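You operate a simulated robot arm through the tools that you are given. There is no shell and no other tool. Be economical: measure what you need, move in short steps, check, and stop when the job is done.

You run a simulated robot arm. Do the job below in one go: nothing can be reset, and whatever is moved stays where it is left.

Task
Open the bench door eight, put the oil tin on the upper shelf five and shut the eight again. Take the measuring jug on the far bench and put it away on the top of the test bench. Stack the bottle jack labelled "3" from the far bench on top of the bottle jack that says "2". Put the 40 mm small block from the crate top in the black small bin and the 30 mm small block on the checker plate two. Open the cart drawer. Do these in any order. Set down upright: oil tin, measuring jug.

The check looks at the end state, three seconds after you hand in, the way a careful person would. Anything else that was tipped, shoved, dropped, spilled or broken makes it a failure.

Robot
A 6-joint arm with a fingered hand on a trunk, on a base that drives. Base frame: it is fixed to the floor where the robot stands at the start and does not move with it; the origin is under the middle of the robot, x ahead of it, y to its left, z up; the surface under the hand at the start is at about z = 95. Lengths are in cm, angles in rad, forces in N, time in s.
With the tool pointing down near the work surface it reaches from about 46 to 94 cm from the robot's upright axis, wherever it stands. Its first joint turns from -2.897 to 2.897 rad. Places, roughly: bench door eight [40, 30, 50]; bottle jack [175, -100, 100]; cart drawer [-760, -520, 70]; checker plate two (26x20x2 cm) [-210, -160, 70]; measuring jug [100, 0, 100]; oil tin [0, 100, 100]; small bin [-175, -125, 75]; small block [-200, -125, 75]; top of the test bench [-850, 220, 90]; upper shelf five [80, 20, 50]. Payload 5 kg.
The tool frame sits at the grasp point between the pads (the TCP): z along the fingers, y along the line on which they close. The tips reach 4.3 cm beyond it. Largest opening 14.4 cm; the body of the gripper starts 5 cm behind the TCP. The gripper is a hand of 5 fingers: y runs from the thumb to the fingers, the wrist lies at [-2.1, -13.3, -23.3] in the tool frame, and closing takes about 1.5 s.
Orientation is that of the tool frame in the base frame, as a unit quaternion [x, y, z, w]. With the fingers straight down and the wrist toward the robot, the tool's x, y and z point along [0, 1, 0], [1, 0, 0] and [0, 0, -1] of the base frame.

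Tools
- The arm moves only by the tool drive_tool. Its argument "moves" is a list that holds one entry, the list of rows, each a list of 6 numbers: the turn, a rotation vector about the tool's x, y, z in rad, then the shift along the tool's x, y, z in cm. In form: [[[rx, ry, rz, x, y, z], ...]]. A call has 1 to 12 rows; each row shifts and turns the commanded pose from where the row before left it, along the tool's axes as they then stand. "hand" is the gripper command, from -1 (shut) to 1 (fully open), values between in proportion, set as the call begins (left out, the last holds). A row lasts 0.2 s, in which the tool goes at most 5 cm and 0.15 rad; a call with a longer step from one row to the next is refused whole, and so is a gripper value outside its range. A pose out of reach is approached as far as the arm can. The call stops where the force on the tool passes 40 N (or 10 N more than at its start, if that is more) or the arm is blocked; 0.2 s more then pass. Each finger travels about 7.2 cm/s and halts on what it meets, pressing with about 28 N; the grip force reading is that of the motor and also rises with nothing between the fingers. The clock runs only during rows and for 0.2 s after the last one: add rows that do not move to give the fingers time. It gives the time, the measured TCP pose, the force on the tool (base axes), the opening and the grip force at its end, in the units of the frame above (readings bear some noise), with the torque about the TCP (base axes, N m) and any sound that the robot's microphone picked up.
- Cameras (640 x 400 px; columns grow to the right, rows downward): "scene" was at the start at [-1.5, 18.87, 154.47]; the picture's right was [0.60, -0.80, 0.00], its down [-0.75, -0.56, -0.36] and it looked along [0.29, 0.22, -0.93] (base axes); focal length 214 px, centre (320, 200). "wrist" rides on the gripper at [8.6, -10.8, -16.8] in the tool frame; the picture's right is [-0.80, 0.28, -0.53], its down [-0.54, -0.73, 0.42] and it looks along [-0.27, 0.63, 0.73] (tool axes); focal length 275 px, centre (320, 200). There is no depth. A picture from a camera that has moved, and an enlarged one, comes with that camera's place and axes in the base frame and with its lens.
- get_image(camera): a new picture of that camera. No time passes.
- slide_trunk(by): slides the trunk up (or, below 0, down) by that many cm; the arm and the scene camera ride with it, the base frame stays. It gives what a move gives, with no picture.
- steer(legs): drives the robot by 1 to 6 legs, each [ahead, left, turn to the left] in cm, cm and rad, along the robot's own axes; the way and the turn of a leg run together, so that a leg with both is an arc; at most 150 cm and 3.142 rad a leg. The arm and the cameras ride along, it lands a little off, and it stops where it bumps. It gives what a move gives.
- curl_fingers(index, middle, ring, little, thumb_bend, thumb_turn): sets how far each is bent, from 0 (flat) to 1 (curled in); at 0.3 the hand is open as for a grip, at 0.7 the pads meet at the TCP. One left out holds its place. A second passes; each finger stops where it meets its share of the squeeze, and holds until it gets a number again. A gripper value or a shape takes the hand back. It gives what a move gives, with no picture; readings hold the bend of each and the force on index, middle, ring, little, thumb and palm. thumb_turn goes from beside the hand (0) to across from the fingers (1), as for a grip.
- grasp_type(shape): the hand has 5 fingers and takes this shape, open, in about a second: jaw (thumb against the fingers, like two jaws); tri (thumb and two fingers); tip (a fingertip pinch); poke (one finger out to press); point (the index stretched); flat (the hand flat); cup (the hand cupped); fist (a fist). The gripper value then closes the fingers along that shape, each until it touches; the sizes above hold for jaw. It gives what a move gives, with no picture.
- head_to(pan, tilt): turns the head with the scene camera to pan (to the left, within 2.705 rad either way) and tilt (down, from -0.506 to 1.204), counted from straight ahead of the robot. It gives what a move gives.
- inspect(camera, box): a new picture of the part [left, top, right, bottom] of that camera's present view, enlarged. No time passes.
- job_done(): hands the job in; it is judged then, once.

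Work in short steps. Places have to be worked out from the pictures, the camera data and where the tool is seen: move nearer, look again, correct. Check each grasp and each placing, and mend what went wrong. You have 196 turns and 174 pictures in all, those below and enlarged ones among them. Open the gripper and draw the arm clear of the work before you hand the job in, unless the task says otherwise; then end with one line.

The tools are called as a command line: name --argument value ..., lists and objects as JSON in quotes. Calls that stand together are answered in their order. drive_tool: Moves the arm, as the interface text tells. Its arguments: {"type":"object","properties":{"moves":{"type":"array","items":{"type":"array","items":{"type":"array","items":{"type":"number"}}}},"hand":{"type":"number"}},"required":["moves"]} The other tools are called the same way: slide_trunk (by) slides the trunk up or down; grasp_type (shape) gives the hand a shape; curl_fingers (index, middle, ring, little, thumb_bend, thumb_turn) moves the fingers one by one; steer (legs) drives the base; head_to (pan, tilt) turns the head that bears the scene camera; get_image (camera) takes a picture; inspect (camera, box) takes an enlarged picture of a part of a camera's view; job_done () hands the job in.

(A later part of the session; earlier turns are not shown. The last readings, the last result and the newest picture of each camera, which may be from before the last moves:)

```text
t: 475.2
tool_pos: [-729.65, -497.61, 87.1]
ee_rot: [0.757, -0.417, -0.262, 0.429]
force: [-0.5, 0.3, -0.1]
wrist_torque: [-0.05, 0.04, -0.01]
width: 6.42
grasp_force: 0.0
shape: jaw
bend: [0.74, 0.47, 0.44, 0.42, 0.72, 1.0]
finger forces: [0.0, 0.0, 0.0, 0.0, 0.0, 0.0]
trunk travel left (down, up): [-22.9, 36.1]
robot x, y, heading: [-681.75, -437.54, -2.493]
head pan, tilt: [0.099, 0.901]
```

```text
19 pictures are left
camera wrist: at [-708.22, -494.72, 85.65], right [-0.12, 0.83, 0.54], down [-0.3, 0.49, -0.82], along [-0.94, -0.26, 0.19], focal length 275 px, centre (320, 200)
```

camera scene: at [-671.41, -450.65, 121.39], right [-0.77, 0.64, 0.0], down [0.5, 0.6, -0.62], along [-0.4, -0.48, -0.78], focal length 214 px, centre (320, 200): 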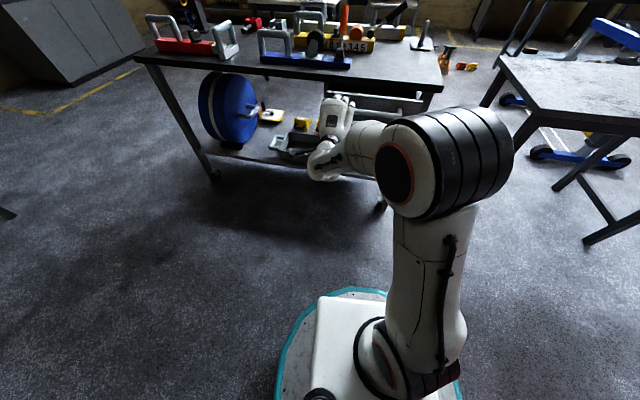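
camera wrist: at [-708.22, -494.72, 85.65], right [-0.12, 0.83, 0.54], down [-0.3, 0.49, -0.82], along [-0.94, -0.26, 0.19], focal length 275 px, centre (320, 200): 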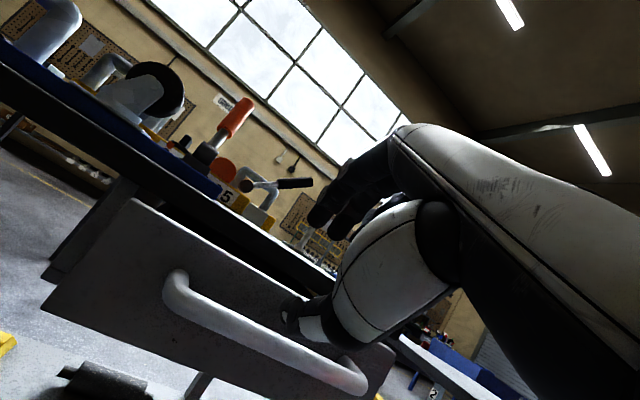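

The handle is at N≈-888, clear of the top now. I approach horizontally just above it, then lower so the fingertips drop behind, and close.

steer --legs '[[-3, -3.5, 0]]'

slide_trunk --by -6.8

steer --legs '[[7.5, 0, 0]]'

slide_trunk --by -2.2

drive_tool --moves '[[[0, 0, 0, 0, 0, 0], [0, 0, 0, 0, 0, 0], [0, 0, 0, 0, 0, 0], [0, 0, 0, 0, 0, 0], [0, 0, 0, 0, 0, 0], [0, 0, 0, 0, 0, 0]]]' --hand -1

```text
t: 475.9
tool_pos: [-729.63, -497.6, 87.15]
ee_rot: [0.757, -0.417, -0.262, 0.429]
force: [0.3, 0.0, -0.7]
wrist_torque: [-0.04, 0.01, -0.05]
width: 6.43
grasp_force: 0.1
shape: jaw
bend: [0.74, 0.47, 0.44, 0.42, 0.72, 1.0]
finger forces: [0.1, 0.1, 0.0, 0.0, 0.1, 0.1]
trunk travel left (down, up): [-22.9, 36.1]
robot x, y, heading: [-681.99, -438.06, -2.496]
head pan, tilt: [0.099, 0.901]
stopped in leg 1: the robot was blocked; the commanded pose is now the measured one
```

```text
t: 476.9
tool_pos: [-729.7, -497.65, 80.32]
ee_rot: [0.757, -0.416, -0.263, 0.43]
force: [0.0, 0.1, -0.5]
wrist_torque: [-0.04, -0.02, 0.0]
width: 6.42
grasp_force: 0.1
shape: jaw
bend: [0.74, 0.47, 0.44, 0.42, 0.72, 1.0]
finger forces: [0.0, 0.0, 0.0, 0.1, 0.0, 0.0]
trunk travel left (down, up): [-16.1, 42.9]
robot x, y, heading: [-681.65, -437.48, -2.494]
head pan, tilt: [0.099, 0.901]
```

```text
t: 478.0
tool_pos: [-735.65, -502.18, 80.35]
ee_rot: [0.758, -0.416, -0.262, 0.429]
force: [1.5, 1.7, -4.6]
wrist_torque: [-0.15, 0.44, 0.06]
width: 6.54
grasp_force: 14.1
shape: jaw
bend: [0.74, 0.48, 0.48, 0.46, 0.72, 1.0]
finger forces: [6.2, 3.4, 1.5, 0.0, 15.4, 0.0]
trunk travel left (down, up): [-16.1, 42.9]
robot x, y, heading: [-687.87, -442.12, -2.498]
head pan, tilt: [0.099, 0.901]
```

```text
t: 478.8
tool_pos: [-735.69, -502.26, 79.44]
ee_rot: [0.751, -0.416, -0.262, 0.44]
force: [-2.4, 0.1, 17.6]
wrist_torque: [-0.57, 1.44, 0.13]
width: 6.73
grasp_force: 27.5
shape: jaw
bend: [0.74, 0.44, 0.43, 0.46, 0.77, 1.0]
finger forces: [19.1, 14.2, 3.6, 0.0, 19.4, 0.0]
trunk travel left (down, up): [-14.0, 45.0]
robot x, y, heading: [-687.83, -442.29, -2.497]
head pan, tilt: [0.099, 0.901]
stopped: the force on the tool passed its limit at 41 N (the readings are from after the stop); the commanded pose is now the measured one
```

```text
t: 480.2
tool_pos: [-735.7, -502.3, 79.46]
ee_rot: [0.752, -0.417, -0.262, 0.438]
force: [-0.9, 0.3, 29.7]
wrist_torque: [-0.76, 1.91, 0.0]
width: 6.77
grasp_force: 27.6
shape: jaw
bend: [0.74, 0.43, 0.42, 0.46, 0.77, 1.0]
finger forces: [21.8, 17.5, 4.9, 0.1, 16.3, 0.0]
trunk travel left (down, up): [-14.0, 45.0]
robot x, y, heading: [-687.78, -442.28, -2.495]
head pan, tilt: [0.099, 0.901]
```

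The fingers are now hooked behind the drawer's front panel with the thumb in front — a good pull grip. I pull back 6 cm with the base.

steer --legs '[[-6, 0, 0]]'

drive_tool --moves '[[[0, 0, 0, 0.08, -1.2, -2.1], [0, 0, 0, 0.08, -1.2, -2.1], [0, 0, 0, 0.08, -1.2, -2.1]]]'

get_image --camera "wrist"

```text
t: 481.2
tool_pos: [-730.97, -498.63, 79.28]
ee_rot: [0.752, -0.416, -0.262, 0.439]
force: [-2.2, 0.5, 27.5]
wrist_torque: [-0.76, 1.92, -0.02]
width: 6.79
grasp_force: 27.7
shape: jaw
bend: [0.74, 0.43, 0.41, 0.46, 0.77, 1.0]
finger forces: [20.8, 17.4, 4.6, 0.0, 16.5, 0.1]
trunk travel left (down, up): [-14.0, 45.0]
robot x, y, heading: [-683.09, -438.61, -2.5]
head pan, tilt: [0.099, 0.901]
```

```text
t: 482.1
tool_pos: [-725.36, -494.65, 79.53]
ee_rot: [0.746, -0.423, -0.264, 0.442]
force: [-7.9, 8.3, 11.4]
wrist_torque: [-0.43, 1.26, -0.09]
width: 6.61
grasp_force: 28.3
shape: jaw
bend: [0.74, 0.45, 0.43, 0.46, 0.76, 1.0]
finger forces: [17.5, 12.3, 3.1, 0.0, 21.8, 0.1]
trunk travel left (down, up): [-14.0, 45.0]
robot x, y, heading: [-683.05, -438.88, -2.5]
head pan, tilt: [0.099, 0.901]
stopped in row 3: the force on the tool passed its limit at 41 N (the readings are from after the stop); the commanded pose is now the measured one
```

```text
18 pictures are left
camera wrist: at [-703.85, -492.2, 77.71], right [-0.1, 0.85, 0.52], down [-0.31, 0.47, -0.83], along [-0.95, -0.24, 0.21], focal length 275 px, centre (320, 200)
```

wrist: 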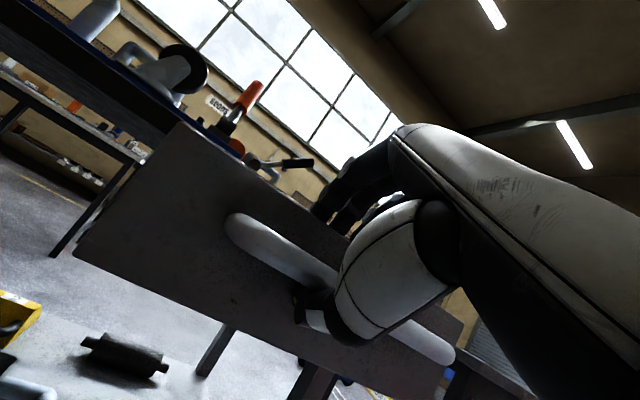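

The drawer is now ~20 cm out. I try a bit more to see if that's the stop.

drive_tool --moves '[[[0, 0, 0, 0.05, -0.7, -1.2], [0, 0, 0, 0.05, -0.7, -1.2], [0, 0, 0, 0.05, -0.7, -1.2]]]'

```text
t: 483.0
tool_pos: [-722.23, -492.39, 79.58]
ee_rot: [0.741, -0.429, -0.264, 0.443]
force: [-7.4, 10.0, 10.6]
wrist_torque: [-0.33, 1.15, -0.06]
width: 6.57
grasp_force: 27.9
shape: jaw
bend: [0.74, 0.45, 0.43, 0.46, 0.76, 1.0]
finger forces: [17.1, 12.0, 3.3, 0.0, 22.0, 0.0]
trunk travel left (down, up): [-14.0, 45.0]
robot x, y, heading: [-682.98, -438.8, -2.506]
head pan, tilt: [0.099, 0.901]
stopped in row 3: the force on the tool passed its limit at 42 N (the readings are from after the stop); the commanded pose is now the measured one
```

It still moves; one more pull.

drive_tool --moves '[[[0, 0, 0, 0.3, -0.7, -1.2], [0, 0, 0, 0.3, -0.7, -1.2], [0, 0, 0, 0.3, -0.7, -1.2], [0, 0, 0, 0.3, -0.7, -1.2]]]'

inspect --camera "scene" --box '[220, 20, 480, 200]'

```text
t: 483.5
tool_pos: [-720.64, -491.44, 79.61]
ee_rot: [0.737, -0.436, -0.267, 0.443]
force: [-8.1, 11.8, 9.7]
wrist_torque: [-0.28, 1.14, 0.02]
width: 6.55
grasp_force: 28.0
shape: jaw
bend: [0.74, 0.45, 0.43, 0.46, 0.76, 1.0]
finger forces: [16.8, 11.8, 3.3, 0.0, 22.4, 0.0]
trunk travel left (down, up): [-14.0, 45.0]
robot x, y, heading: [-682.84, -438.3, -2.503]
head pan, tilt: [0.099, 0.901]
stopped in row 2: the force on the tool passed its limit at 42 N (the readings are from after the stop); the commanded pose is now the measured one
```

```text
2.22 times, centred on (350, 110) of scene
camera zoom: at [-674.53, -452.55, 120.45], right [-0.67, 0.74, 0.0], down [0.58, 0.53, -0.62], along [-0.46, -0.42, -0.78], focal length 477 px, centre (253, 400)
```

zoom: 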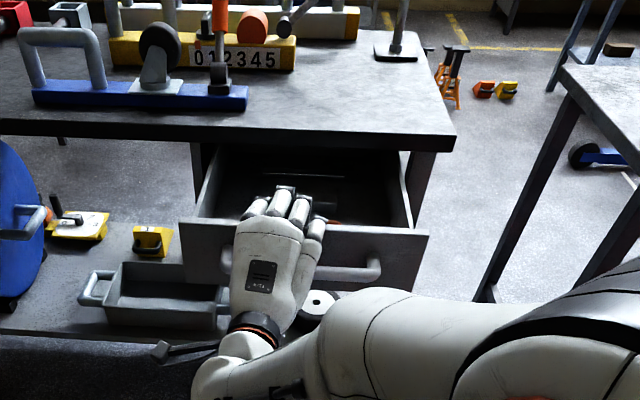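

Drawer is open ~24 cm. I release and rise straight up.

drive_tool --moves '[[[0, 0, 0, 0, 0, 0], [0, 0, 0, 0, 0, 0], [0, 0, 0, 0, 0, 0], [0, 0, 0, 0, 0, 0], [0, 0, 0, 0, 0, 0], [0, 0, 0, 0, 0, 0]]]' --hand 0.3

slide_trunk --by 40

inspect --camera "scene" --box '[180, 60, 640, 360]'

```text
t: 484.9
tool_pos: [-720.52, -491.69, 79.43]
ee_rot: [0.74, -0.433, -0.266, 0.441]
force: [-0.4, 0.7, -0.5]
wrist_torque: [0.0, 0.04, 0.03]
width: 9.3
grasp_force: 0.0
shape: jaw
bend: [0.28, 0.39, 0.36, 0.36, 0.63, 1.0]
finger forces: [0.1, 0.0, 0.0, 0.0, 0.1, 0.0]
trunk travel left (down, up): [-14.0, 45.0]
robot x, y, heading: [-683.24, -438.89, -2.497]
head pan, tilt: [0.099, 0.901]
```

```text
t: 485.9
tool_pos: [-720.45, -491.43, 82.64]
ee_rot: [0.748, -0.432, -0.27, 0.426]
force: [1.7, 1.5, -25.4]
wrist_torque: [-0.19, 0.38, -0.02]
width: 10.31
grasp_force: 0.1
shape: jaw
bend: [0.28, 0.39, 0.36, 0.36, 0.54, 0.98]
finger forces: [0.1, 0.0, 0.1, 0.0, 23.4, 0.1]
trunk travel left (down, up): [-18.8, 40.2]
robot x, y, heading: [-683.23, -438.34, -2.503]
head pan, tilt: [0.099, 0.901]
stopped: the force on the tool passed its limit at 50 N (the readings are from after the stop); the commanded pose is now the measured one
```

```text
1.33 times, centred on (410, 210) of scene
camera zoom: at [-674.58, -452.83, 125.25], right [-0.67, 0.74, 0.0], down [0.58, 0.53, -0.62], along [-0.46, -0.42, -0.78], focal length 286 px, centre (200, 187)
```

zoom: 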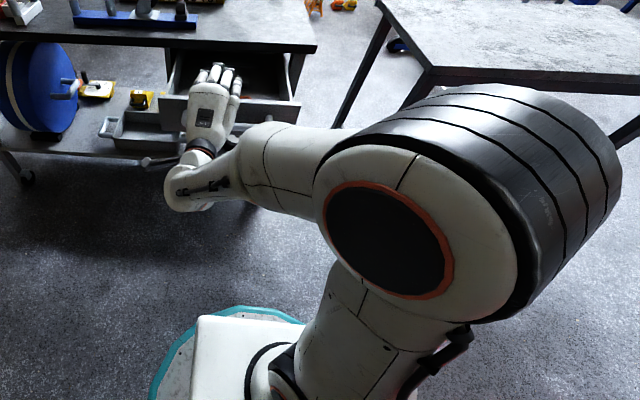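

The thumb catches under the handle. I lower 3 cm again and swing the thumb aside before rising.

slide_trunk --by -3.5

curl_fingers --thumb_bend 0 --thumb_turn 0 --index 0.1 --middle 0.1 --ring 0.1 --little 0.1

get_image --camera "wrist"

```text
t: 486.7
tool_pos: [-720.42, -491.49, 79.78]
ee_rot: [0.745, -0.432, -0.267, 0.432]
force: [-0.3, -0.3, 0.2]
wrist_torque: [-0.04, -0.02, 0.04]
width: 9.4
grasp_force: 0.0
shape: jaw
bend: [0.28, 0.39, 0.36, 0.36, 0.63, 1.0]
finger forces: [0.1, 0.1, 0.1, 0.0, 0.0, 0.0]
trunk travel left (down, up): [-15.3, 43.7]
robot x, y, heading: [-683.11, -438.57, -2.504]
head pan, tilt: [0.099, 0.901]
```

```text
t: 487.7
tool_pos: [-720.52, -491.45, 79.87]
ee_rot: [0.745, -0.432, -0.268, 0.431]
force: [-0.2, -0.4, 0.2]
wrist_torque: [0.01, 0.0, 0.01]
width: 24.18
grasp_force: 0.1
shape: fingers
bend: [0.1, 0.1, 0.1, 0.1, 0.0, 0.0]
finger forces: [0.0, 0.1, 0.0, 0.0, 0.0, 0.0]
trunk travel left (down, up): [-15.3, 43.7]
robot x, y, heading: [-683.17, -438.59, -2.505]
head pan, tilt: [0.099, 0.901]
```

```text
15 pictures are left
camera wrist: at [-698.9, -489.3, 78.08], right [-0.09, 0.84, 0.53], down [-0.29, 0.48, -0.83], along [-0.95, -0.23, 0.2], focal length 275 px, centre (320, 200)
```

wrist: 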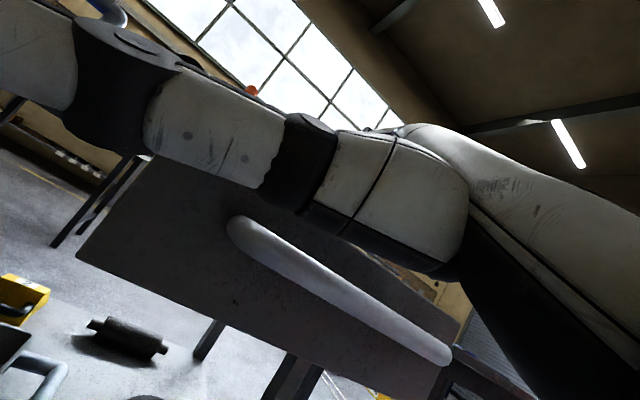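

The thumb is clear. I raise the hand.

slide_trunk --by 40

slide_trunk --by 3

grasp_type --shape "jaw"

```text
t: 491.5
tool_pos: [-720.46, -491.37, 119.67]
ee_rot: [0.745, -0.432, -0.267, 0.431]
force: [-0.8, -0.4, 0.4]
wrist_torque: [0.02, 0.01, -0.01]
width: 24.18
grasp_force: 0.1
shape: fingers
bend: [0.1, 0.1, 0.1, 0.1, 0.0, 0.0]
finger forces: [0.0, 0.0, 0.0, 0.0, 0.0, 0.1]
trunk travel left (down, up): [-55.3, 3.7]
robot x, y, heading: [-683.26, -438.9, -2.497]
head pan, tilt: [0.099, 0.901]
```

```text
t: 492.3
tool_pos: [-720.42, -491.41, 122.71]
ee_rot: [0.745, -0.432, -0.267, 0.431]
force: [0.5, 0.2, 0.0]
wrist_torque: [0.01, -0.03, 0.02]
width: 24.15
grasp_force: 0.1
shape: fingers
bend: [0.1, 0.1, 0.1, 0.1, 0.0, 0.0]
finger forces: [0.0, 0.1, 0.0, 0.1, 0.0, 0.1]
trunk travel left (down, up): [-58.3, 0.7]
robot x, y, heading: [-683.04, -438.5, -2.506]
head pan, tilt: [0.099, 0.901]
```

```text
t: 493.2
tool_pos: [-720.37, -491.51, 122.69]
ee_rot: [0.745, -0.432, -0.268, 0.431]
force: [-0.8, -0.5, -0.1]
wrist_torque: [0.0, 0.0, 0.01]
width: 14.39
grasp_force: 0.1
shape: jaw
bend: [0.3, 0.3, 0.3, 0.3, 0.3, 0.97]
finger forces: [0.0, 0.0, 0.1, 0.1, 0.0, 0.1]
trunk travel left (down, up): [-58.3, 0.7]
robot x, y, heading: [-682.71, -438.69, -2.499]
head pan, tilt: [0.099, 0.901]
```

Now to the crate with the blocks. The lane back toward it (between the red lifts and the ladder, U≈-32) is free. I move left away from the grey table, turn around and drive.

steer --legs '[[6, 27, 0], [0, 0, 3.14], [150, 0, 0], [150, 0, 0], [110, 0, 0]]'

head_to --pan 0.0 --tilt 0.55

get_image --camera "scene"

```text
t: 521.6
tool_pos: [-318.96, -156.9, 122.67]
ee_rot: [0.423, 0.75, 0.435, 0.262]
force: [-0.2, -0.4, 0.4]
wrist_torque: [-0.02, -0.01, 0.04]
width: 14.38
grasp_force: 0.0
shape: jaw
bend: [0.3, 0.3, 0.3, 0.3, 0.3, 0.97]
finger forces: [0.0, 0.1, 0.1, 0.0, 0.0, 0.1]
trunk travel left (down, up): [-58.3, 0.7]
robot x, y, heading: [-355.28, -210.38, 0.663]
head pan, tilt: [0.099, 0.901]
```

```text
t: 522.5
tool_pos: [-318.82, -156.89, 122.67]
ee_rot: [0.423, 0.751, 0.435, 0.262]
force: [0.0, 0.8, -0.5]
wrist_torque: [0.02, 0.01, -0.02]
width: 14.35
grasp_force: 0.0
shape: jaw
bend: [0.3, 0.3, 0.3, 0.3, 0.3, 0.97]
finger forces: [0.0, 0.0, 0.1, 0.0, 0.0, 0.1]
trunk travel left (down, up): [-58.3, 0.7]
robot x, y, heading: [-354.99, -210.78, 0.663]
head pan, tilt: [0.0, 0.55]
```

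```text
14 pictures are left
camera scene: at [-362.3, -196.53, 167.67], right [0.62, -0.79, 0.0], down [-0.41, -0.32, -0.85], along [0.67, 0.53, -0.52], focal length 214 px, centre (320, 200)
```

scene: 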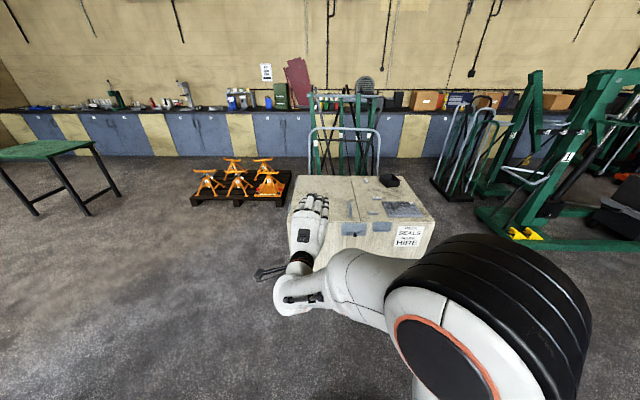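

The crate is right ahead. I zoom on its top.

inspect --camera "scene" --box '[280, 165, 445, 260]'

```text
3.88 times, centred on (362, 212) of scene
camera zoom: at [-362.3, -196.53, 167.67], right [0.62, -0.79, 0.0], down [-0.41, -0.32, -0.85], along [0.67, 0.53, -0.52], focal length 832 px, centre (155, 152)
```

zoom: 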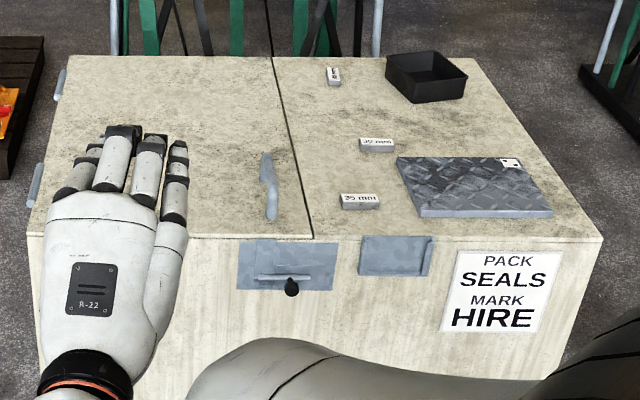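

All items are reachable from the crate's right side. I drive around to it and face the crate.

steer --legs '[[20, -60, -0.02], [80, -49, 0], [72, 0, 0], [0, 0, 1.571]]'

head_to --pan 0.0 --tilt 0.85

```text
t: 525.0
tool_pos: [-284.12, -179.79, 122.76]
ee_rot: [0.435, 0.743, 0.431, 0.269]
force: [0.0, -0.2, 1.2]
wrist_torque: [0.04, 0.04, 0.03]
width: 14.38
grasp_force: 0.0
shape: jaw
bend: [0.3, 0.3, 0.3, 0.3, 0.3, 0.97]
finger forces: [0.0, 0.0, 0.1, 0.0, 0.0, 0.1]
trunk travel left (down, up): [-58.3, 0.7]
robot x, y, heading: [-322.01, -232.31, 0.641]
head pan, tilt: [0.0, 0.55]
stopped in leg 1: the robot was blocked; the commanded pose is now the measured one
```

```text
t: 525.8
tool_pos: [-283.96, -179.83, 122.72]
ee_rot: [0.436, 0.743, 0.431, 0.269]
force: [-0.7, -0.5, 0.4]
wrist_torque: [-0.04, -0.02, 0.0]
width: 14.37
grasp_force: 0.1
shape: jaw
bend: [0.3, 0.3, 0.3, 0.3, 0.3, 0.97]
finger forces: [0.0, 0.1, 0.0, 0.0, 0.0, 0.1]
trunk travel left (down, up): [-58.3, 0.7]
robot x, y, heading: [-321.52, -232.26, 0.636]
head pan, tilt: [0.0, 0.85]
```

Blocked on the right by the ladder dolly. I go further ahead first, then right.

steer --legs '[[58, 3, 0], [22, -73, 0], [79, 0, 0], [0, 0, 1.571]]'

get_image --camera "scene"

```text
t: 540.5
tool_pos: [-206.52, -155.71, 122.81]
ee_rot: [-0.23, 0.829, 0.494, -0.123]
force: [-0.1, 0.6, 0.0]
wrist_torque: [-0.04, -0.01, -0.01]
width: 14.38
grasp_force: 0.0
shape: jaw
bend: [0.3, 0.3, 0.3, 0.3, 0.3, 0.97]
finger forces: [0.1, 0.2, 0.0, 0.0, 0.1, 0.0]
trunk travel left (down, up): [-58.3, 0.7]
robot x, y, heading: [-152.65, -191.84, 2.236]
head pan, tilt: [0.0, 0.85]
```

```text
12 pictures are left
camera scene: at [-166.31, -200.09, 165.14], right [0.78, 0.62, 0.0], down [0.47, -0.59, -0.66], along [-0.41, 0.52, -0.75], focal length 214 px, centre (320, 200)
```

scene: 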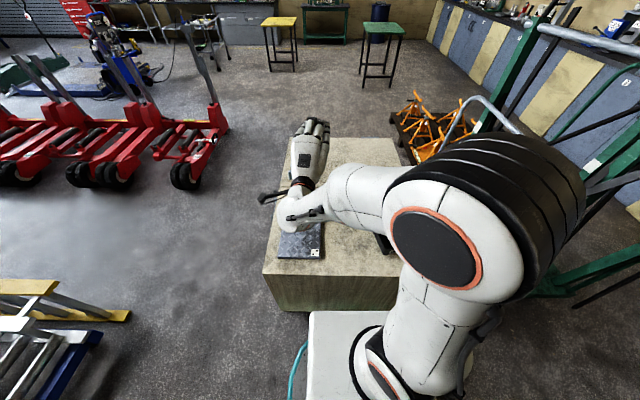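

I turn the tool straight down (fingers closing along my forward direction) and look at the blocks with the wrist camera.

drive_tool --moves '[[[0.133, 0.0104, -0.0115, 0, 0, 0], [0.133, 0.0104, -0.0115, 0, 0, 0], [0.133, 0.0104, -0.0115, 0, 0, 0], [0.133, 0.0104, -0.0115, 0, 0, 0], [0.133, 0.0104, -0.0115, 0, 0, 0], [0.133, 0.0104, -0.0115, 0, 0, 0], [0.133, 0.0104, -0.0115, 0, 0, 0], [0.133, 0.0104, -0.0115, 0, 0, 0]]]'

inspect --camera "wrist" --box '[0, 60, 400, 310]'

```text
t: 542.3
tool_pos: [-206.75, -155.76, 122.68]
ee_rot: [-0.317, 0.948, 0.0, -0.001]
force: [-0.3, 0.3, 0.1]
wrist_torque: [0.0, 0.02, -0.02]
width: 14.39
grasp_force: 0.1
shape: jaw
bend: [0.3, 0.3, 0.3, 0.3, 0.3, 0.97]
finger forces: [0.0, 0.0, 0.0, 0.0, 0.1, 0.1]
trunk travel left (down, up): [-58.3, 0.7]
robot x, y, heading: [-153.45, -191.76, 2.239]
head pan, tilt: [0.0, 0.85]
```

```text
1.60 times, centred on (200, 185) of wrist
camera zoom: at [-207.02, -169.48, 139.45], right [0.47, 0.71, 0.53], down [0.87, -0.26, -0.42], along [-0.16, 0.66, -0.73], focal length 440 px, centre (512, 224)
```

zoom: 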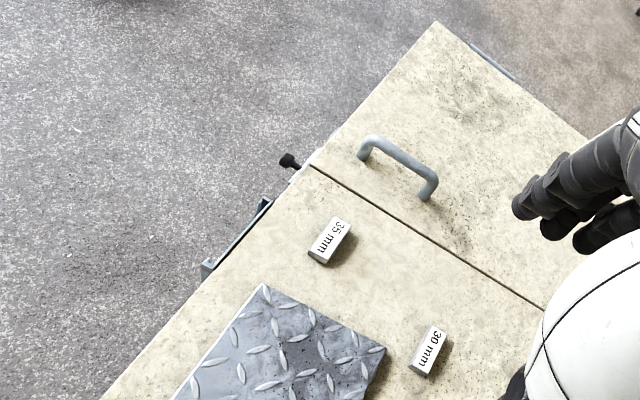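

Labels read: 35 mm (left), 30 mm (near), so the far one by the bin is 40 mm. The 30 mm block is at ≈[-207.3,-137.1], long axis along u. I rotate the tool to close along n, move over it and lower the trunk.

drive_tool --moves '[[[0, 0, 0.143, 0, 0, 0], [0, 0, 0.143, 0, 0, 0], [0, 0, 0.143, 0, 0, 0], [0, 0, 0.143, 0, 0, 0], [0, 0, 0.143, 0, 0, 0], [0, 0, 0.143, 0, 0, 0], [0, 0, 0.143, 0, 0, 0], [0, 0, 0.143, 0, 0, 0], [0, 0, 0.143, 0, 0, 0], [0, 0, 0.143, 0, 0, 0], [0, 0, 0.143, 0, 0, 0]]]' --hand 0.2

drive_tool --moves '[[[0, 0, 0, 3.8, 2.7, 0], [0, 0, 0, 3.8, 2.7, 0], [0, 0, 0, 3.8, 2.7, 0], [0, 0, 0, 3.8, 2.7, 0]]]'

slide_trunk --by -30

get_image --camera "wrist"

```text
t: 544.7
tool_pos: [-206.56, -155.72, 122.68]
ee_rot: [0.449, 0.894, 0.0, 0.0]
force: [-0.2, 0.4, 0.3]
wrist_torque: [0.03, -0.01, 0.01]
width: 8.68
grasp_force: 0.0
shape: jaw
bend: [0.28, 0.41, 0.38, 0.43, 0.65, 1.0]
finger forces: [0.1, 0.0, 0.0, 0.0, 0.0, 0.0]
trunk travel left (down, up): [-58.3, 0.7]
robot x, y, heading: [-152.7, -191.99, 2.238]
head pan, tilt: [0.0, 0.85]
```

```text
t: 545.7
tool_pos: [-207.19, -138.27, 122.62]
ee_rot: [0.447, 0.894, 0.001, -0.001]
force: [-1.2, 0.3, 4.7]
wrist_torque: [-0.09, -0.04, 0.02]
width: 8.65
grasp_force: 0.0
shape: jaw
bend: [0.74, 0.41, 0.38, 0.43, 0.65, 1.0]
finger forces: [0.0, 0.1, 0.0, 0.0, 0.0, 0.0]
out of reach, approached as far as the arm can: row 4
trunk travel left (down, up): [-58.3, 0.7]
robot x, y, heading: [-153.17, -191.54, 2.236]
head pan, tilt: [0.0, 0.85]
```

```text
t: 548.7
tool_pos: [-207.1, -138.32, 92.58]
ee_rot: [0.447, 0.894, -0.001, -0.002]
force: [0.2, 0.1, 0.2]
wrist_torque: [-0.01, -0.01, -0.01]
width: 8.67
grasp_force: 0.0
shape: jaw
bend: [0.74, 0.41, 0.38, 0.43, 0.65, 1.0]
finger forces: [0.0, 0.0, 0.0, 0.1, 0.0, 0.1]
trunk travel left (down, up): [-28.3, 30.7]
robot x, y, heading: [-152.71, -191.92, 2.235]
head pan, tilt: [0.0, 0.85]
```

```text
10 pictures are left
camera wrist: at [-220.77, -137.99, 109.48], right [0.71, -0.47, 0.53], down [-0.26, -0.87, -0.42], along [0.66, 0.16, -0.73], focal length 275 px, centre (320, 200)
```

wrist: 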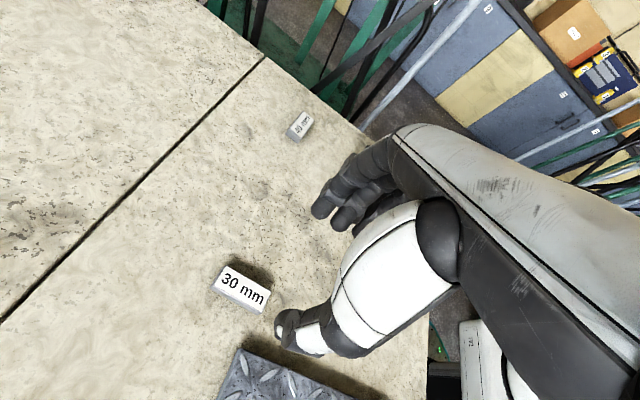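

30 mm block at [-206.8,-137.4]; 40 mm block at ≈[-182.1,-114.1]. I descend on the 30 mm block and grip it.

drive_tool --moves '[[[0, 0, 0, 0.54, 0.78, 3.5], [0, 0, 0, 0, 0, 3.5], [0, 0, 0, 0, 0, 3.5], [0, 0, 0, 0, 0, 3.5], [0, 0, 0, 0, 0, 3.0]]]'

drive_tool --moves '[[[0, 0, 0, 0, 0, 0], [0, 0, 0, 0, 0, 0], [0, 0, 0, 0, 0, 0], [0, 0, 0, 0, 0, 0], [0, 0, 0, 0, 0, 0], [0, 0, 0, 0, 0, 0]]]' --hand -1

```text
t: 549.9
tool_pos: [-211.48, -142.68, 85.0]
ee_rot: [0.456, 0.89, -0.003, 0.01]
force: [0.2, 0.7, 0.0]
wrist_torque: [-0.06, 0.01, 0.0]
width: 8.65
grasp_force: 0.0
shape: jaw
bend: [0.74, 0.41, 0.38, 0.43, 0.65, 1.0]
finger forces: [0.0, 0.0, 0.0, 0.1, 0.0, 0.0]
out of reach, approached as far as the arm can: row 1, 2, 3, 4, 5
trunk travel left (down, up): [-28.3, 30.7]
robot x, y, heading: [-153.01, -191.69, 2.235]
head pan, tilt: [0.0, 0.85]
```

```text
t: 551.3
tool_pos: [-211.45, -142.75, 85.12]
ee_rot: [0.456, 0.89, -0.004, 0.009]
force: [-0.4, -0.6, 0.4]
wrist_torque: [-0.02, -0.02, 0.01]
width: 0.0
grasp_force: 28.2
shape: jaw
bend: [0.7, 0.7, 0.7, 0.7, 0.59, 1.0]
finger forces: [0.0, 0.0, 0.0, 0.0, 0.0, 0.1]
trunk travel left (down, up): [-28.3, 30.7]
robot x, y, heading: [-152.97, -191.51, 2.24]
head pan, tilt: [0.0, 0.85]
```

The arm is at its limit again, so I use base and trunk: open, shift base (right 7, ahead 1.3), then lower with the trunk.

drive_tool --moves '[[[0, 0, 0, 0, 0, 0], [0, 0, 0, 0, 0, 0], [0, 0, 0, 0, 0, 0], [0, 0, 0, 0, 0, 0], [0, 0, 0, 0, 0, 0]]]' --hand 0.2

steer --legs '[[1.3, -7, 0]]'

get_image --camera "wrist"

```text
t: 552.5
tool_pos: [-211.44, -142.63, 85.16]
ee_rot: [0.455, 0.89, -0.004, 0.009]
force: [0.3, -0.5, -0.9]
wrist_torque: [-0.02, -0.03, 0.06]
width: 8.63
grasp_force: 0.1
shape: jaw
bend: [0.74, 0.41, 0.38, 0.43, 0.66, 1.0]
finger forces: [0.0, 0.0, 0.0, 0.0, 0.1, 0.0]
trunk travel left (down, up): [-28.3, 30.7]
robot x, y, heading: [-153.01, -191.76, 2.236]
head pan, tilt: [0.0, 0.85]
```

```text
t: 553.5
tool_pos: [-206.67, -137.31, 85.06]
ee_rot: [0.455, 0.891, -0.003, 0.01]
force: [-0.1, -0.2, 0.5]
wrist_torque: [0.02, 0.02, 0.01]
width: 8.62
grasp_force: 0.0
shape: jaw
bend: [0.74, 0.41, 0.38, 0.43, 0.66, 1.0]
finger forces: [0.0, 0.0, 0.0, 0.0, 0.1, 0.0]
trunk travel left (down, up): [-28.3, 30.7]
robot x, y, heading: [-148.27, -186.52, 2.242]
head pan, tilt: [0.0, 0.85]
```

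```text
9 pictures are left
camera wrist: at [-220.87, -136.53, 101.65], right [0.69, -0.47, 0.55], down [-0.26, -0.87, -0.42], along [0.67, 0.14, -0.72], focal length 275 px, centre (320, 200)
```

wrist: 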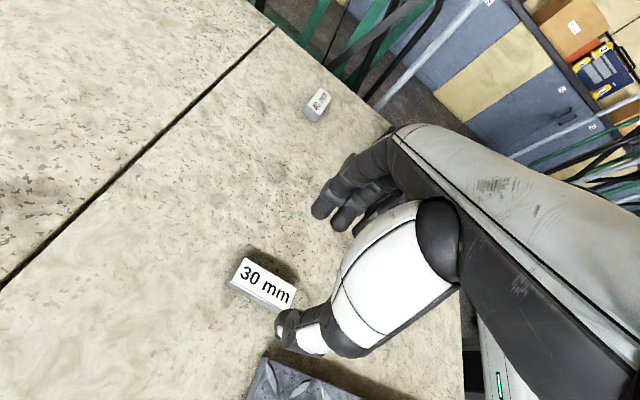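

Aligned over the 30 mm block. I lower with the trunk and close.

slide_trunk --by -9.6

drive_tool --moves '[[[0, 0, 0, 0, 0, 0], [0, 0, 0, 0, 0, 0], [0, 0, 0, 0, 0, 0], [0, 0, 0, 0, 0, 0], [0, 0, 0, 0, 0, 0], [0, 0, 0, 0, 0, 0]]]' --hand -1

```text
t: 554.8
tool_pos: [-206.82, -137.29, 75.56]
ee_rot: [0.455, 0.89, -0.002, 0.008]
force: [-0.3, -0.3, 3.1]
wrist_torque: [0.1, 0.04, 0.01]
width: 8.63
grasp_force: 0.1
shape: jaw
bend: [0.74, 0.41, 0.38, 0.43, 0.66, 1.0]
finger forces: [2.1, 0.4, 0.0, 0.1, 1.7, 0.0]
trunk travel left (down, up): [-18.7, 40.3]
robot x, y, heading: [-148.36, -186.58, 2.238]
head pan, tilt: [0.0, 0.85]
```

```text
t: 556.2
tool_pos: [-206.75, -137.36, 75.7]
ee_rot: [0.457, 0.89, -0.002, 0.008]
force: [-2.2, 4.3, 21.4]
wrist_torque: [0.06, -0.16, 0.11]
width: 3.2
grasp_force: 28.2
shape: jaw
bend: [0.75, 0.7, 0.69, 0.68, 0.75, 0.99]
finger forces: [3.6, 36.1, 0.1, 0.1, 25.6, 0.1]
trunk travel left (down, up): [-18.7, 40.3]
robot x, y, heading: [-148.23, -186.47, 2.24]
head pan, tilt: [0.0, 0.85]
```

Gripped (3.2 cm). I lift 9 cm and carry it over the checker plate with the base.

slide_trunk --by 9

steer --legs '[[-16.7, 16.7, 0]]'

get_image --camera "wrist"

```text
t: 557.5
tool_pos: [-206.76, -137.32, 84.38]
ee_rot: [0.455, 0.89, -0.002, 0.009]
force: [0.1, 0.4, -2.1]
wrist_torque: [0.02, 0.0, -0.01]
width: 3.01
grasp_force: 28.1
shape: jaw
bend: [0.75, 0.7, 0.69, 0.68, 0.76, 0.99]
finger forces: [7.0, 15.1, 0.0, 0.0, 21.9, 0.1]
trunk travel left (down, up): [-27.7, 31.3]
robot x, y, heading: [-148.13, -186.47, 2.244]
head pan, tilt: [0.0, 0.85]
```

```text
t: 559.2
tool_pos: [-209.89, -161.23, 84.45]
ee_rot: [0.455, 0.89, -0.003, 0.009]
force: [-0.1, -0.9, -0.3]
wrist_torque: [-0.01, 0.02, -0.01]
width: 3.01
grasp_force: 28.0
shape: jaw
bend: [0.75, 0.7, 0.69, 0.68, 0.76, 0.99]
finger forces: [7.0, 15.2, 0.0, 0.0, 22.0, 0.0]
trunk travel left (down, up): [-27.7, 31.3]
robot x, y, heading: [-151.59, -210.58, 2.238]
head pan, tilt: [0.0, 0.85]
```

```text
8 pictures are left
camera wrist: at [-223.89, -160.37, 101.04], right [0.69, -0.47, 0.55], down [-0.26, -0.87, -0.42], along [0.67, 0.14, -0.72], focal length 275 px, centre (320, 200)
```

wrist: 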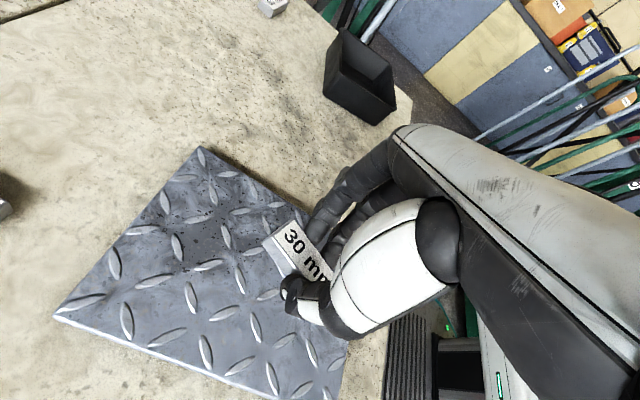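

Centred over the plate. I lower to set it down.

slide_trunk --by -6.3

slide_trunk --by -0.4

slide_trunk --by -0.3

```text
t: 560.2
tool_pos: [-209.8, -161.13, 78.23]
ee_rot: [0.455, 0.89, -0.003, 0.009]
force: [-0.6, -0.9, -1.8]
wrist_torque: [0.01, -0.03, -0.03]
width: 3.0
grasp_force: 27.7
shape: jaw
bend: [0.75, 0.7, 0.69, 0.68, 0.76, 0.99]
finger forces: [7.0, 15.1, 0.0, 0.1, 22.0, 0.1]
trunk travel left (down, up): [-21.4, 37.6]
robot x, y, heading: [-151.52, -210.48, 2.237]
head pan, tilt: [0.0, 0.85]
```

```text
t: 560.8
tool_pos: [-209.87, -161.22, 77.9]
ee_rot: [0.456, 0.89, -0.003, 0.009]
force: [0.6, 0.7, 0.7]
wrist_torque: [-0.05, -0.04, 0.02]
width: 2.98
grasp_force: 27.7
shape: jaw
bend: [0.75, 0.7, 0.69, 0.68, 0.76, 0.99]
finger forces: [6.7, 15.3, 0.0, 0.0, 22.3, 0.1]
trunk travel left (down, up): [-21.0, 38.0]
robot x, y, heading: [-150.95, -209.64, 2.238]
head pan, tilt: [0.0, 0.85]
```

```text
t: 561.3
tool_pos: [-209.73, -161.03, 77.76]
ee_rot: [0.456, 0.89, -0.002, 0.008]
force: [0.9, 1.4, 11.9]
wrist_torque: [-0.05, -0.21, 0.01]
width: 3.05
grasp_force: 27.7
shape: jaw
bend: [0.75, 0.7, 0.69, 0.68, 0.76, 0.99]
finger forces: [6.0, 25.9, 0.0, 0.1, 24.6, 0.0]
trunk travel left (down, up): [-20.7, 38.3]
robot x, y, heading: [-151.27, -210.43, 2.241]
head pan, tilt: [0.0, 0.85]
```

The block rests on the plate. I release, raise, rotate the tool for the 40 mm block (long axis along n) and bring the hand to the middle.

drive_tool --moves '[[[0, 0, 0, 0, 0, 0], [0, 0, 0, 0, 0, 0], [0, 0, 0, 0, 0, 0], [0, 0, 0, 0, 0, 0]]]' --hand 0.2

slide_trunk --by 30

drive_tool --moves '[[[0, 0, -0.143, 0, 0, 0], [0, 0, -0.143, 0, 0, 0], [0, 0, -0.143, 0, 0, 0], [0, 0, -0.143, 0, 0, 0], [0, 0, -0.143, 0, 0, 0], [0, 0, -0.143, 0, 0, 0], [0, 0, -0.143, 0, 0, 0], [0, 0, -0.143, 0, 0, 0], [0, 0, -0.143, 0, 0, 0], [0, 0, -0.143, 0, 0, 0], [0, 0, -0.143, 0, 0, 0]]]'

drive_tool --moves '[[[0, 0, 0, -4, -1, 0], [0, 0, 0, -4, -1, 0], [0, 0, 0, -4, -1, 0], [0, 0, 0, -3, 0, 0]]]'

```text
t: 562.3
tool_pos: [-209.72, -161.25, 77.38]
ee_rot: [0.456, 0.89, -0.003, 0.008]
force: [0.0, 0.4, 0.3]
wrist_torque: [0.03, -0.04, 0.03]
width: 8.6
grasp_force: 0.0
shape: jaw
bend: [0.74, 0.41, 0.38, 0.43, 0.66, 1.0]
finger forces: [0.0, 0.0, 0.0, 0.0, 0.0, 0.0]
trunk travel left (down, up): [-20.7, 38.3]
robot x, y, heading: [-151.42, -210.43, 2.241]
head pan, tilt: [0.0, 0.85]
```

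```text
t: 565.3
tool_pos: [-209.86, -161.18, 107.54]
ee_rot: [0.455, 0.89, -0.002, 0.009]
force: [0.9, -0.2, -0.1]
wrist_torque: [0.01, 0.01, 0.01]
width: 8.56
grasp_force: 0.0
shape: jaw
bend: [0.74, 0.41, 0.38, 0.43, 0.66, 1.0]
finger forces: [0.1, 0.0, 0.0, 0.1, 0.0, 0.0]
trunk travel left (down, up): [-50.7, 8.3]
robot x, y, heading: [-151.12, -210.14, 2.24]
head pan, tilt: [0.0, 0.85]
```

```text
t: 567.7
tool_pos: [-209.61, -187.12, 141.84]
ee_rot: [-0.261, 0.961, -0.071, 0.053]
force: [-0.6, 0.6, -0.9]
wrist_torque: [-0.05, -0.06, 0.0]
width: 8.64
grasp_force: 0.0
shape: jaw
bend: [0.74, 0.41, 0.38, 0.43, 0.66, 1.0]
finger forces: [0.0, 0.1, 0.0, 0.1, 0.0, 0.0]
out of reach, approached as far as the arm can: row 1, 2, 3, 4, 5, 6, 7, 8, 9, 10, 11
trunk travel left (down, up): [-50.7, 8.3]
robot x, y, heading: [-151.43, -210.24, 2.236]
head pan, tilt: [0.0, 0.85]
```

```text
t: 568.7
tool_pos: [-200.16, -180.53, 147.48]
ee_rot: [-0.266, 0.962, -0.057, 0.036]
force: [3.0, -2.4, 0.9]
wrist_torque: [0.13, 0.3, -0.03]
width: 8.61
grasp_force: 0.0
shape: jaw
bend: [0.74, 0.41, 0.38, 0.43, 0.66, 1.0]
finger forces: [0.0, 0.0, 0.1, 0.1, 0.0, 0.0]
out of reach, approached as far as the arm can: row 1, 2, 3
trunk travel left (down, up): [-50.7, 8.3]
robot x, y, heading: [-150.87, -210.27, 2.237]
head pan, tilt: [0.0, 0.85]
```

The arm swung up but kept nearly the right orientation. I correct the small tilt and bring it down toward a comfortable height.

drive_tool --moves '[[[-0.065, 0.0165, -0.052, 0, 0, 3], [-0.065, 0.0165, -0.052, 0, 0, 3], [0, 0, 0, 0, 0, 4], [0, 0, 0, 0, 0, 4], [0, 0, 0, 0, 0, 4], [0, 0, 0, 0, 0, 4], [0, 0, 0, 0, 0, 4]]]'

```text
t: 570.3
tool_pos: [-200.03, -180.84, 121.14]
ee_rot: [-0.315, 0.949, -0.002, 0.005]
force: [0.2, 0.7, 0.2]
wrist_torque: [-0.02, -0.03, 0.01]
width: 8.62
grasp_force: 0.1
shape: jaw
bend: [0.74, 0.41, 0.38, 0.43, 0.66, 1.0]
finger forces: [0.1, 0.1, 0.0, 0.0, 0.0, 0.0]
trunk travel left (down, up): [-50.7, 8.3]
robot x, y, heading: [-151.49, -210.33, 2.239]
head pan, tilt: [0.0, 0.85]
```

Good. I extend the arm forward 20 and right 15, then drive the base toward the 40 mm block.

drive_tool --moves '[[[0, 0, 0, -3, 4, 0], [0, 0, 0, -3, 4, 0], [0, 0, 0, -3, 4, 0], [0, 0, 0, -3, 4, 0], [0, 0, 0, -3, 4, 0]]]'

```text
t: 571.5
tool_pos: [-199.89, -155.77, 120.68]
ee_rot: [-0.316, 0.949, -0.005, 0.006]
force: [0.3, 0.4, -0.5]
wrist_torque: [-0.02, -0.04, -0.01]
width: 8.65
grasp_force: 0.1
shape: jaw
bend: [0.74, 0.41, 0.38, 0.43, 0.66, 1.0]
finger forces: [0.1, 0.0, 0.0, 0.1, 0.1, 0.0]
trunk travel left (down, up): [-50.7, 8.3]
robot x, y, heading: [-150.86, -210.29, 2.239]
head pan, tilt: [0.0, 0.85]
```

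Base ahead 17 and right 39; then the arm 5 cm forward, trunk down 22, and look.

steer --legs '[[0, -38.8, 0], [17, 0, 0]]'

drive_tool --moves '[[[0, 0, 0, 0, 2.5, 1], [0, 0, 0, 0, 2.5, 1]]]'

slide_trunk --by -22

get_image --camera "wrist"

```text
t: 575.0
tool_pos: [-180.48, -118.55, 120.85]
ee_rot: [-0.321, 0.947, -0.003, 0.006]
force: [-0.3, 0.4, -0.1]
wrist_torque: [-0.03, -0.05, -0.01]
width: 8.64
grasp_force: 0.0
shape: jaw
bend: [0.74, 0.41, 0.38, 0.43, 0.66, 1.0]
finger forces: [0.0, 0.0, 0.1, 0.0, 0.1, 0.1]
trunk travel left (down, up): [-50.7, 8.3]
robot x, y, heading: [-131.64, -172.69, 2.249]
head pan, tilt: [0.0, 0.85]
```

```text
t: 575.6
tool_pos: [-183.58, -114.62, 118.57]
ee_rot: [-0.32, 0.947, -0.005, 0.006]
force: [-0.7, 0.5, -0.4]
wrist_torque: [-0.04, -0.04, 0.02]
width: 8.66
grasp_force: 0.0
shape: jaw
bend: [0.74, 0.41, 0.38, 0.43, 0.66, 1.0]
finger forces: [0.0, 0.1, 0.0, 0.0, 0.0, 0.0]
trunk travel left (down, up): [-50.7, 8.3]
robot x, y, heading: [-131.47, -172.22, 2.245]
head pan, tilt: [0.0, 0.85]
```

```text
t: 578.0
tool_pos: [-183.49, -114.68, 96.73]
ee_rot: [-0.32, 0.947, -0.004, 0.005]
force: [-0.4, 0.1, -0.1]
wrist_torque: [0.02, 0.0, 0.0]
width: 8.63
grasp_force: 0.1
shape: jaw
bend: [0.74, 0.41, 0.38, 0.43, 0.66, 1.0]
finger forces: [0.0, 0.0, 0.0, 0.0, 0.0, 0.1]
trunk travel left (down, up): [-28.7, 30.3]
robot x, y, heading: [-131.74, -172.74, 2.25]
head pan, tilt: [0.0, 0.85]
```

```text
7 pictures are left
camera wrist: at [-183.95, -128.47, 113.42], right [0.45, 0.71, 0.54], down [0.88, -0.25, -0.41], along [-0.16, 0.66, -0.74], focal length 275 px, centre (320, 200)
```

wrist: 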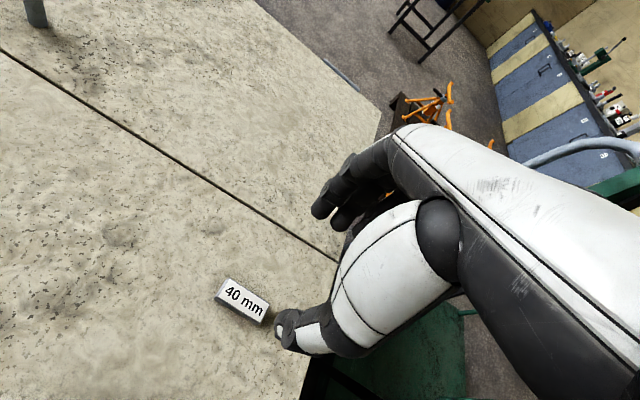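

It is the 40 mm block, at ≈[-182.6,-113.9]. I shift 1.2 cm right, lower with the trunk and close.

drive_tool --moves '[[[0, 0, 0, -1.2, 0.1, 0], [0, 0, 0, 0, 0, 0]]]'

slide_trunk --by -21.1

drive_tool --moves '[[[0, 0, 0, 0, 0, 0], [0, 0, 0, 0, 0, 0], [0, 0, 0, 0, 0, 0], [0, 0, 0, 0, 0, 0], [0, 0, 0, 0, 0, 0], [0, 0, 0, 0, 0, 0]]]' --hand -1

slide_trunk --by 12

get_image --camera "wrist"

```text
t: 578.5
tool_pos: [-182.52, -113.93, 96.64]
ee_rot: [-0.32, 0.947, -0.004, 0.005]
force: [0.1, 0.6, 0.0]
wrist_torque: [0.03, -0.01, 0.01]
width: 8.62
grasp_force: 0.1
shape: jaw
bend: [0.74, 0.41, 0.38, 0.43, 0.66, 1.0]
finger forces: [0.0, 0.0, 0.0, 0.0, 0.0, 0.0]
trunk travel left (down, up): [-28.7, 30.3]
robot x, y, heading: [-131.25, -172.84, 2.249]
head pan, tilt: [0.0, 0.85]
```

```text
t: 580.8
tool_pos: [-182.5, -113.95, 75.59]
ee_rot: [-0.319, 0.948, -0.003, 0.005]
force: [-0.6, 0.4, 5.0]
wrist_torque: [0.23, 0.19, 0.02]
width: 8.62
grasp_force: 0.1
shape: jaw
bend: [0.74, 0.41, 0.38, 0.43, 0.66, 1.0]
finger forces: [2.9, 2.2, 0.0, 0.1, 0.0, 0.0]
trunk travel left (down, up): [-7.6, 51.4]
robot x, y, heading: [-131.41, -172.89, 2.249]
head pan, tilt: [0.0, 0.85]
```

```text
t: 582.2
tool_pos: [-182.56, -113.9, 75.66]
ee_rot: [-0.321, 0.947, -0.003, 0.004]
force: [-2.7, 3.0, 11.7]
wrist_torque: [0.51, 0.58, 0.0]
width: 3.97
grasp_force: 28.4
shape: jaw
bend: [0.74, 0.47, 0.47, 0.44, 0.77, 1.0]
finger forces: [21.1, 5.4, 2.9, 0.0, 18.5, 0.0]
trunk travel left (down, up): [-7.6, 51.4]
robot x, y, heading: [-131.11, -172.62, 2.243]
head pan, tilt: [0.0, 0.85]
```

```text
t: 583.7
tool_pos: [-182.61, -113.96, 87.39]
ee_rot: [-0.321, 0.947, -0.003, 0.005]
force: [0.2, 0.4, -0.8]
wrist_torque: [-0.02, 0.02, 0.01]
width: 3.9
grasp_force: 27.7
shape: jaw
bend: [0.74, 0.47, 0.47, 0.44, 0.76, 1.0]
finger forces: [13.1, 4.8, 2.2, 0.1, 20.0, 0.1]
trunk travel left (down, up): [-19.6, 39.4]
robot x, y, heading: [-131.37, -172.88, 2.25]
head pan, tilt: [0.0, 0.85]
```

```text
6 pictures are left
camera wrist: at [-183.05, -127.76, 104.28], right [0.45, 0.71, 0.54], down [0.88, -0.25, -0.41], along [-0.16, 0.66, -0.74], focal length 275 px, centre (320, 200)
```

wrist: 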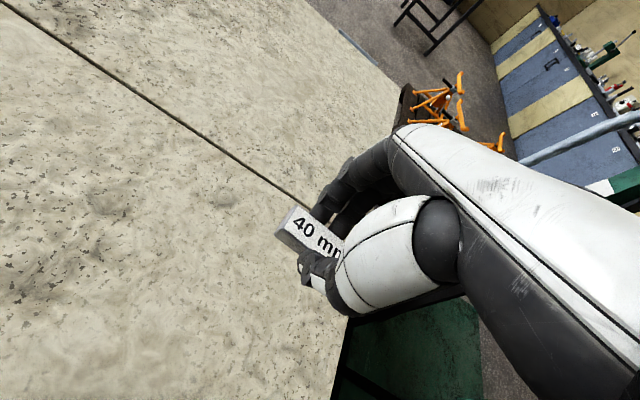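

Held. I raise 5 cm and back the base 22.6 cm to bring the block over the bin, then check.

slide_trunk --by 5

steer --legs '[[-22.6, 1.4, 0]]'

get_image --camera "wrist"

```text
t: 584.6
tool_pos: [-182.48, -113.88, 92.39]
ee_rot: [-0.32, 0.947, -0.005, 0.005]
force: [-0.5, -0.1, -1.9]
wrist_torque: [-0.01, 0.01, -0.03]
width: 3.93
grasp_force: 28.5
shape: jaw
bend: [0.74, 0.47, 0.47, 0.44, 0.76, 1.0]
finger forces: [13.1, 4.7, 2.2, 0.0, 20.0, 0.0]
trunk travel left (down, up): [-24.6, 34.4]
robot x, y, heading: [-131.27, -172.76, 2.246]
head pan, tilt: [0.0, 0.85]
```

```text
t: 586.3
tool_pos: [-169.72, -132.42, 92.45]
ee_rot: [-0.322, 0.947, -0.004, 0.005]
force: [-0.2, 0.0, -1.1]
wrist_torque: [0.0, -0.01, 0.0]
width: 3.86
grasp_force: 28.1
shape: jaw
bend: [0.74, 0.47, 0.47, 0.44, 0.76, 1.0]
finger forces: [13.1, 4.8, 2.2, 0.0, 20.0, 0.0]
trunk travel left (down, up): [-24.6, 34.4]
robot x, y, heading: [-118.6, -191.11, 2.251]
head pan, tilt: [0.0, 0.85]
```

```text
5 pictures are left
camera wrist: at [-170.13, -146.32, 109.31], right [0.45, 0.71, 0.54], down [0.88, -0.25, -0.41], along [-0.16, 0.66, -0.74], focal length 275 px, centre (320, 200)
```

wrist: 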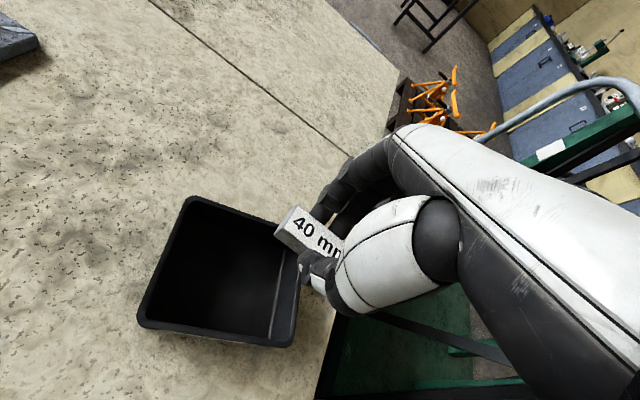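

Bin centre is ≈[-172.2,-133.8]. I shift 2.8 cm left, lower into the bin and release.

steer --legs '[[0.5, 2.8, 0]]'

slide_trunk --by -14.8

```text
t: 587.2
tool_pos: [-172.11, -133.72, 92.48]
ee_rot: [-0.322, 0.947, -0.004, 0.005]
force: [1.1, 0.4, -1.8]
wrist_torque: [-0.05, -0.01, -0.01]
width: 3.94
grasp_force: 28.5
shape: jaw
bend: [0.74, 0.47, 0.47, 0.44, 0.76, 1.0]
finger forces: [13.0, 4.7, 2.2, 0.0, 20.0, 0.0]
trunk travel left (down, up): [-24.6, 34.4]
robot x, y, heading: [-120.95, -192.29, 2.246]
head pan, tilt: [0.0, 0.85]
```

```text
t: 588.9
tool_pos: [-172.18, -133.95, 77.66]
ee_rot: [-0.321, 0.947, -0.004, 0.005]
force: [0.6, -1.0, -1.1]
wrist_torque: [-0.03, 0.0, 0.04]
width: 3.9
grasp_force: 27.5
shape: jaw
bend: [0.74, 0.47, 0.47, 0.44, 0.76, 1.0]
finger forces: [13.1, 5.5, 2.1, 0.7, 20.2, 0.0]
trunk travel left (down, up): [-9.8, 49.2]
robot x, y, heading: [-120.98, -192.19, 2.25]
head pan, tilt: [0.0, 0.85]
```

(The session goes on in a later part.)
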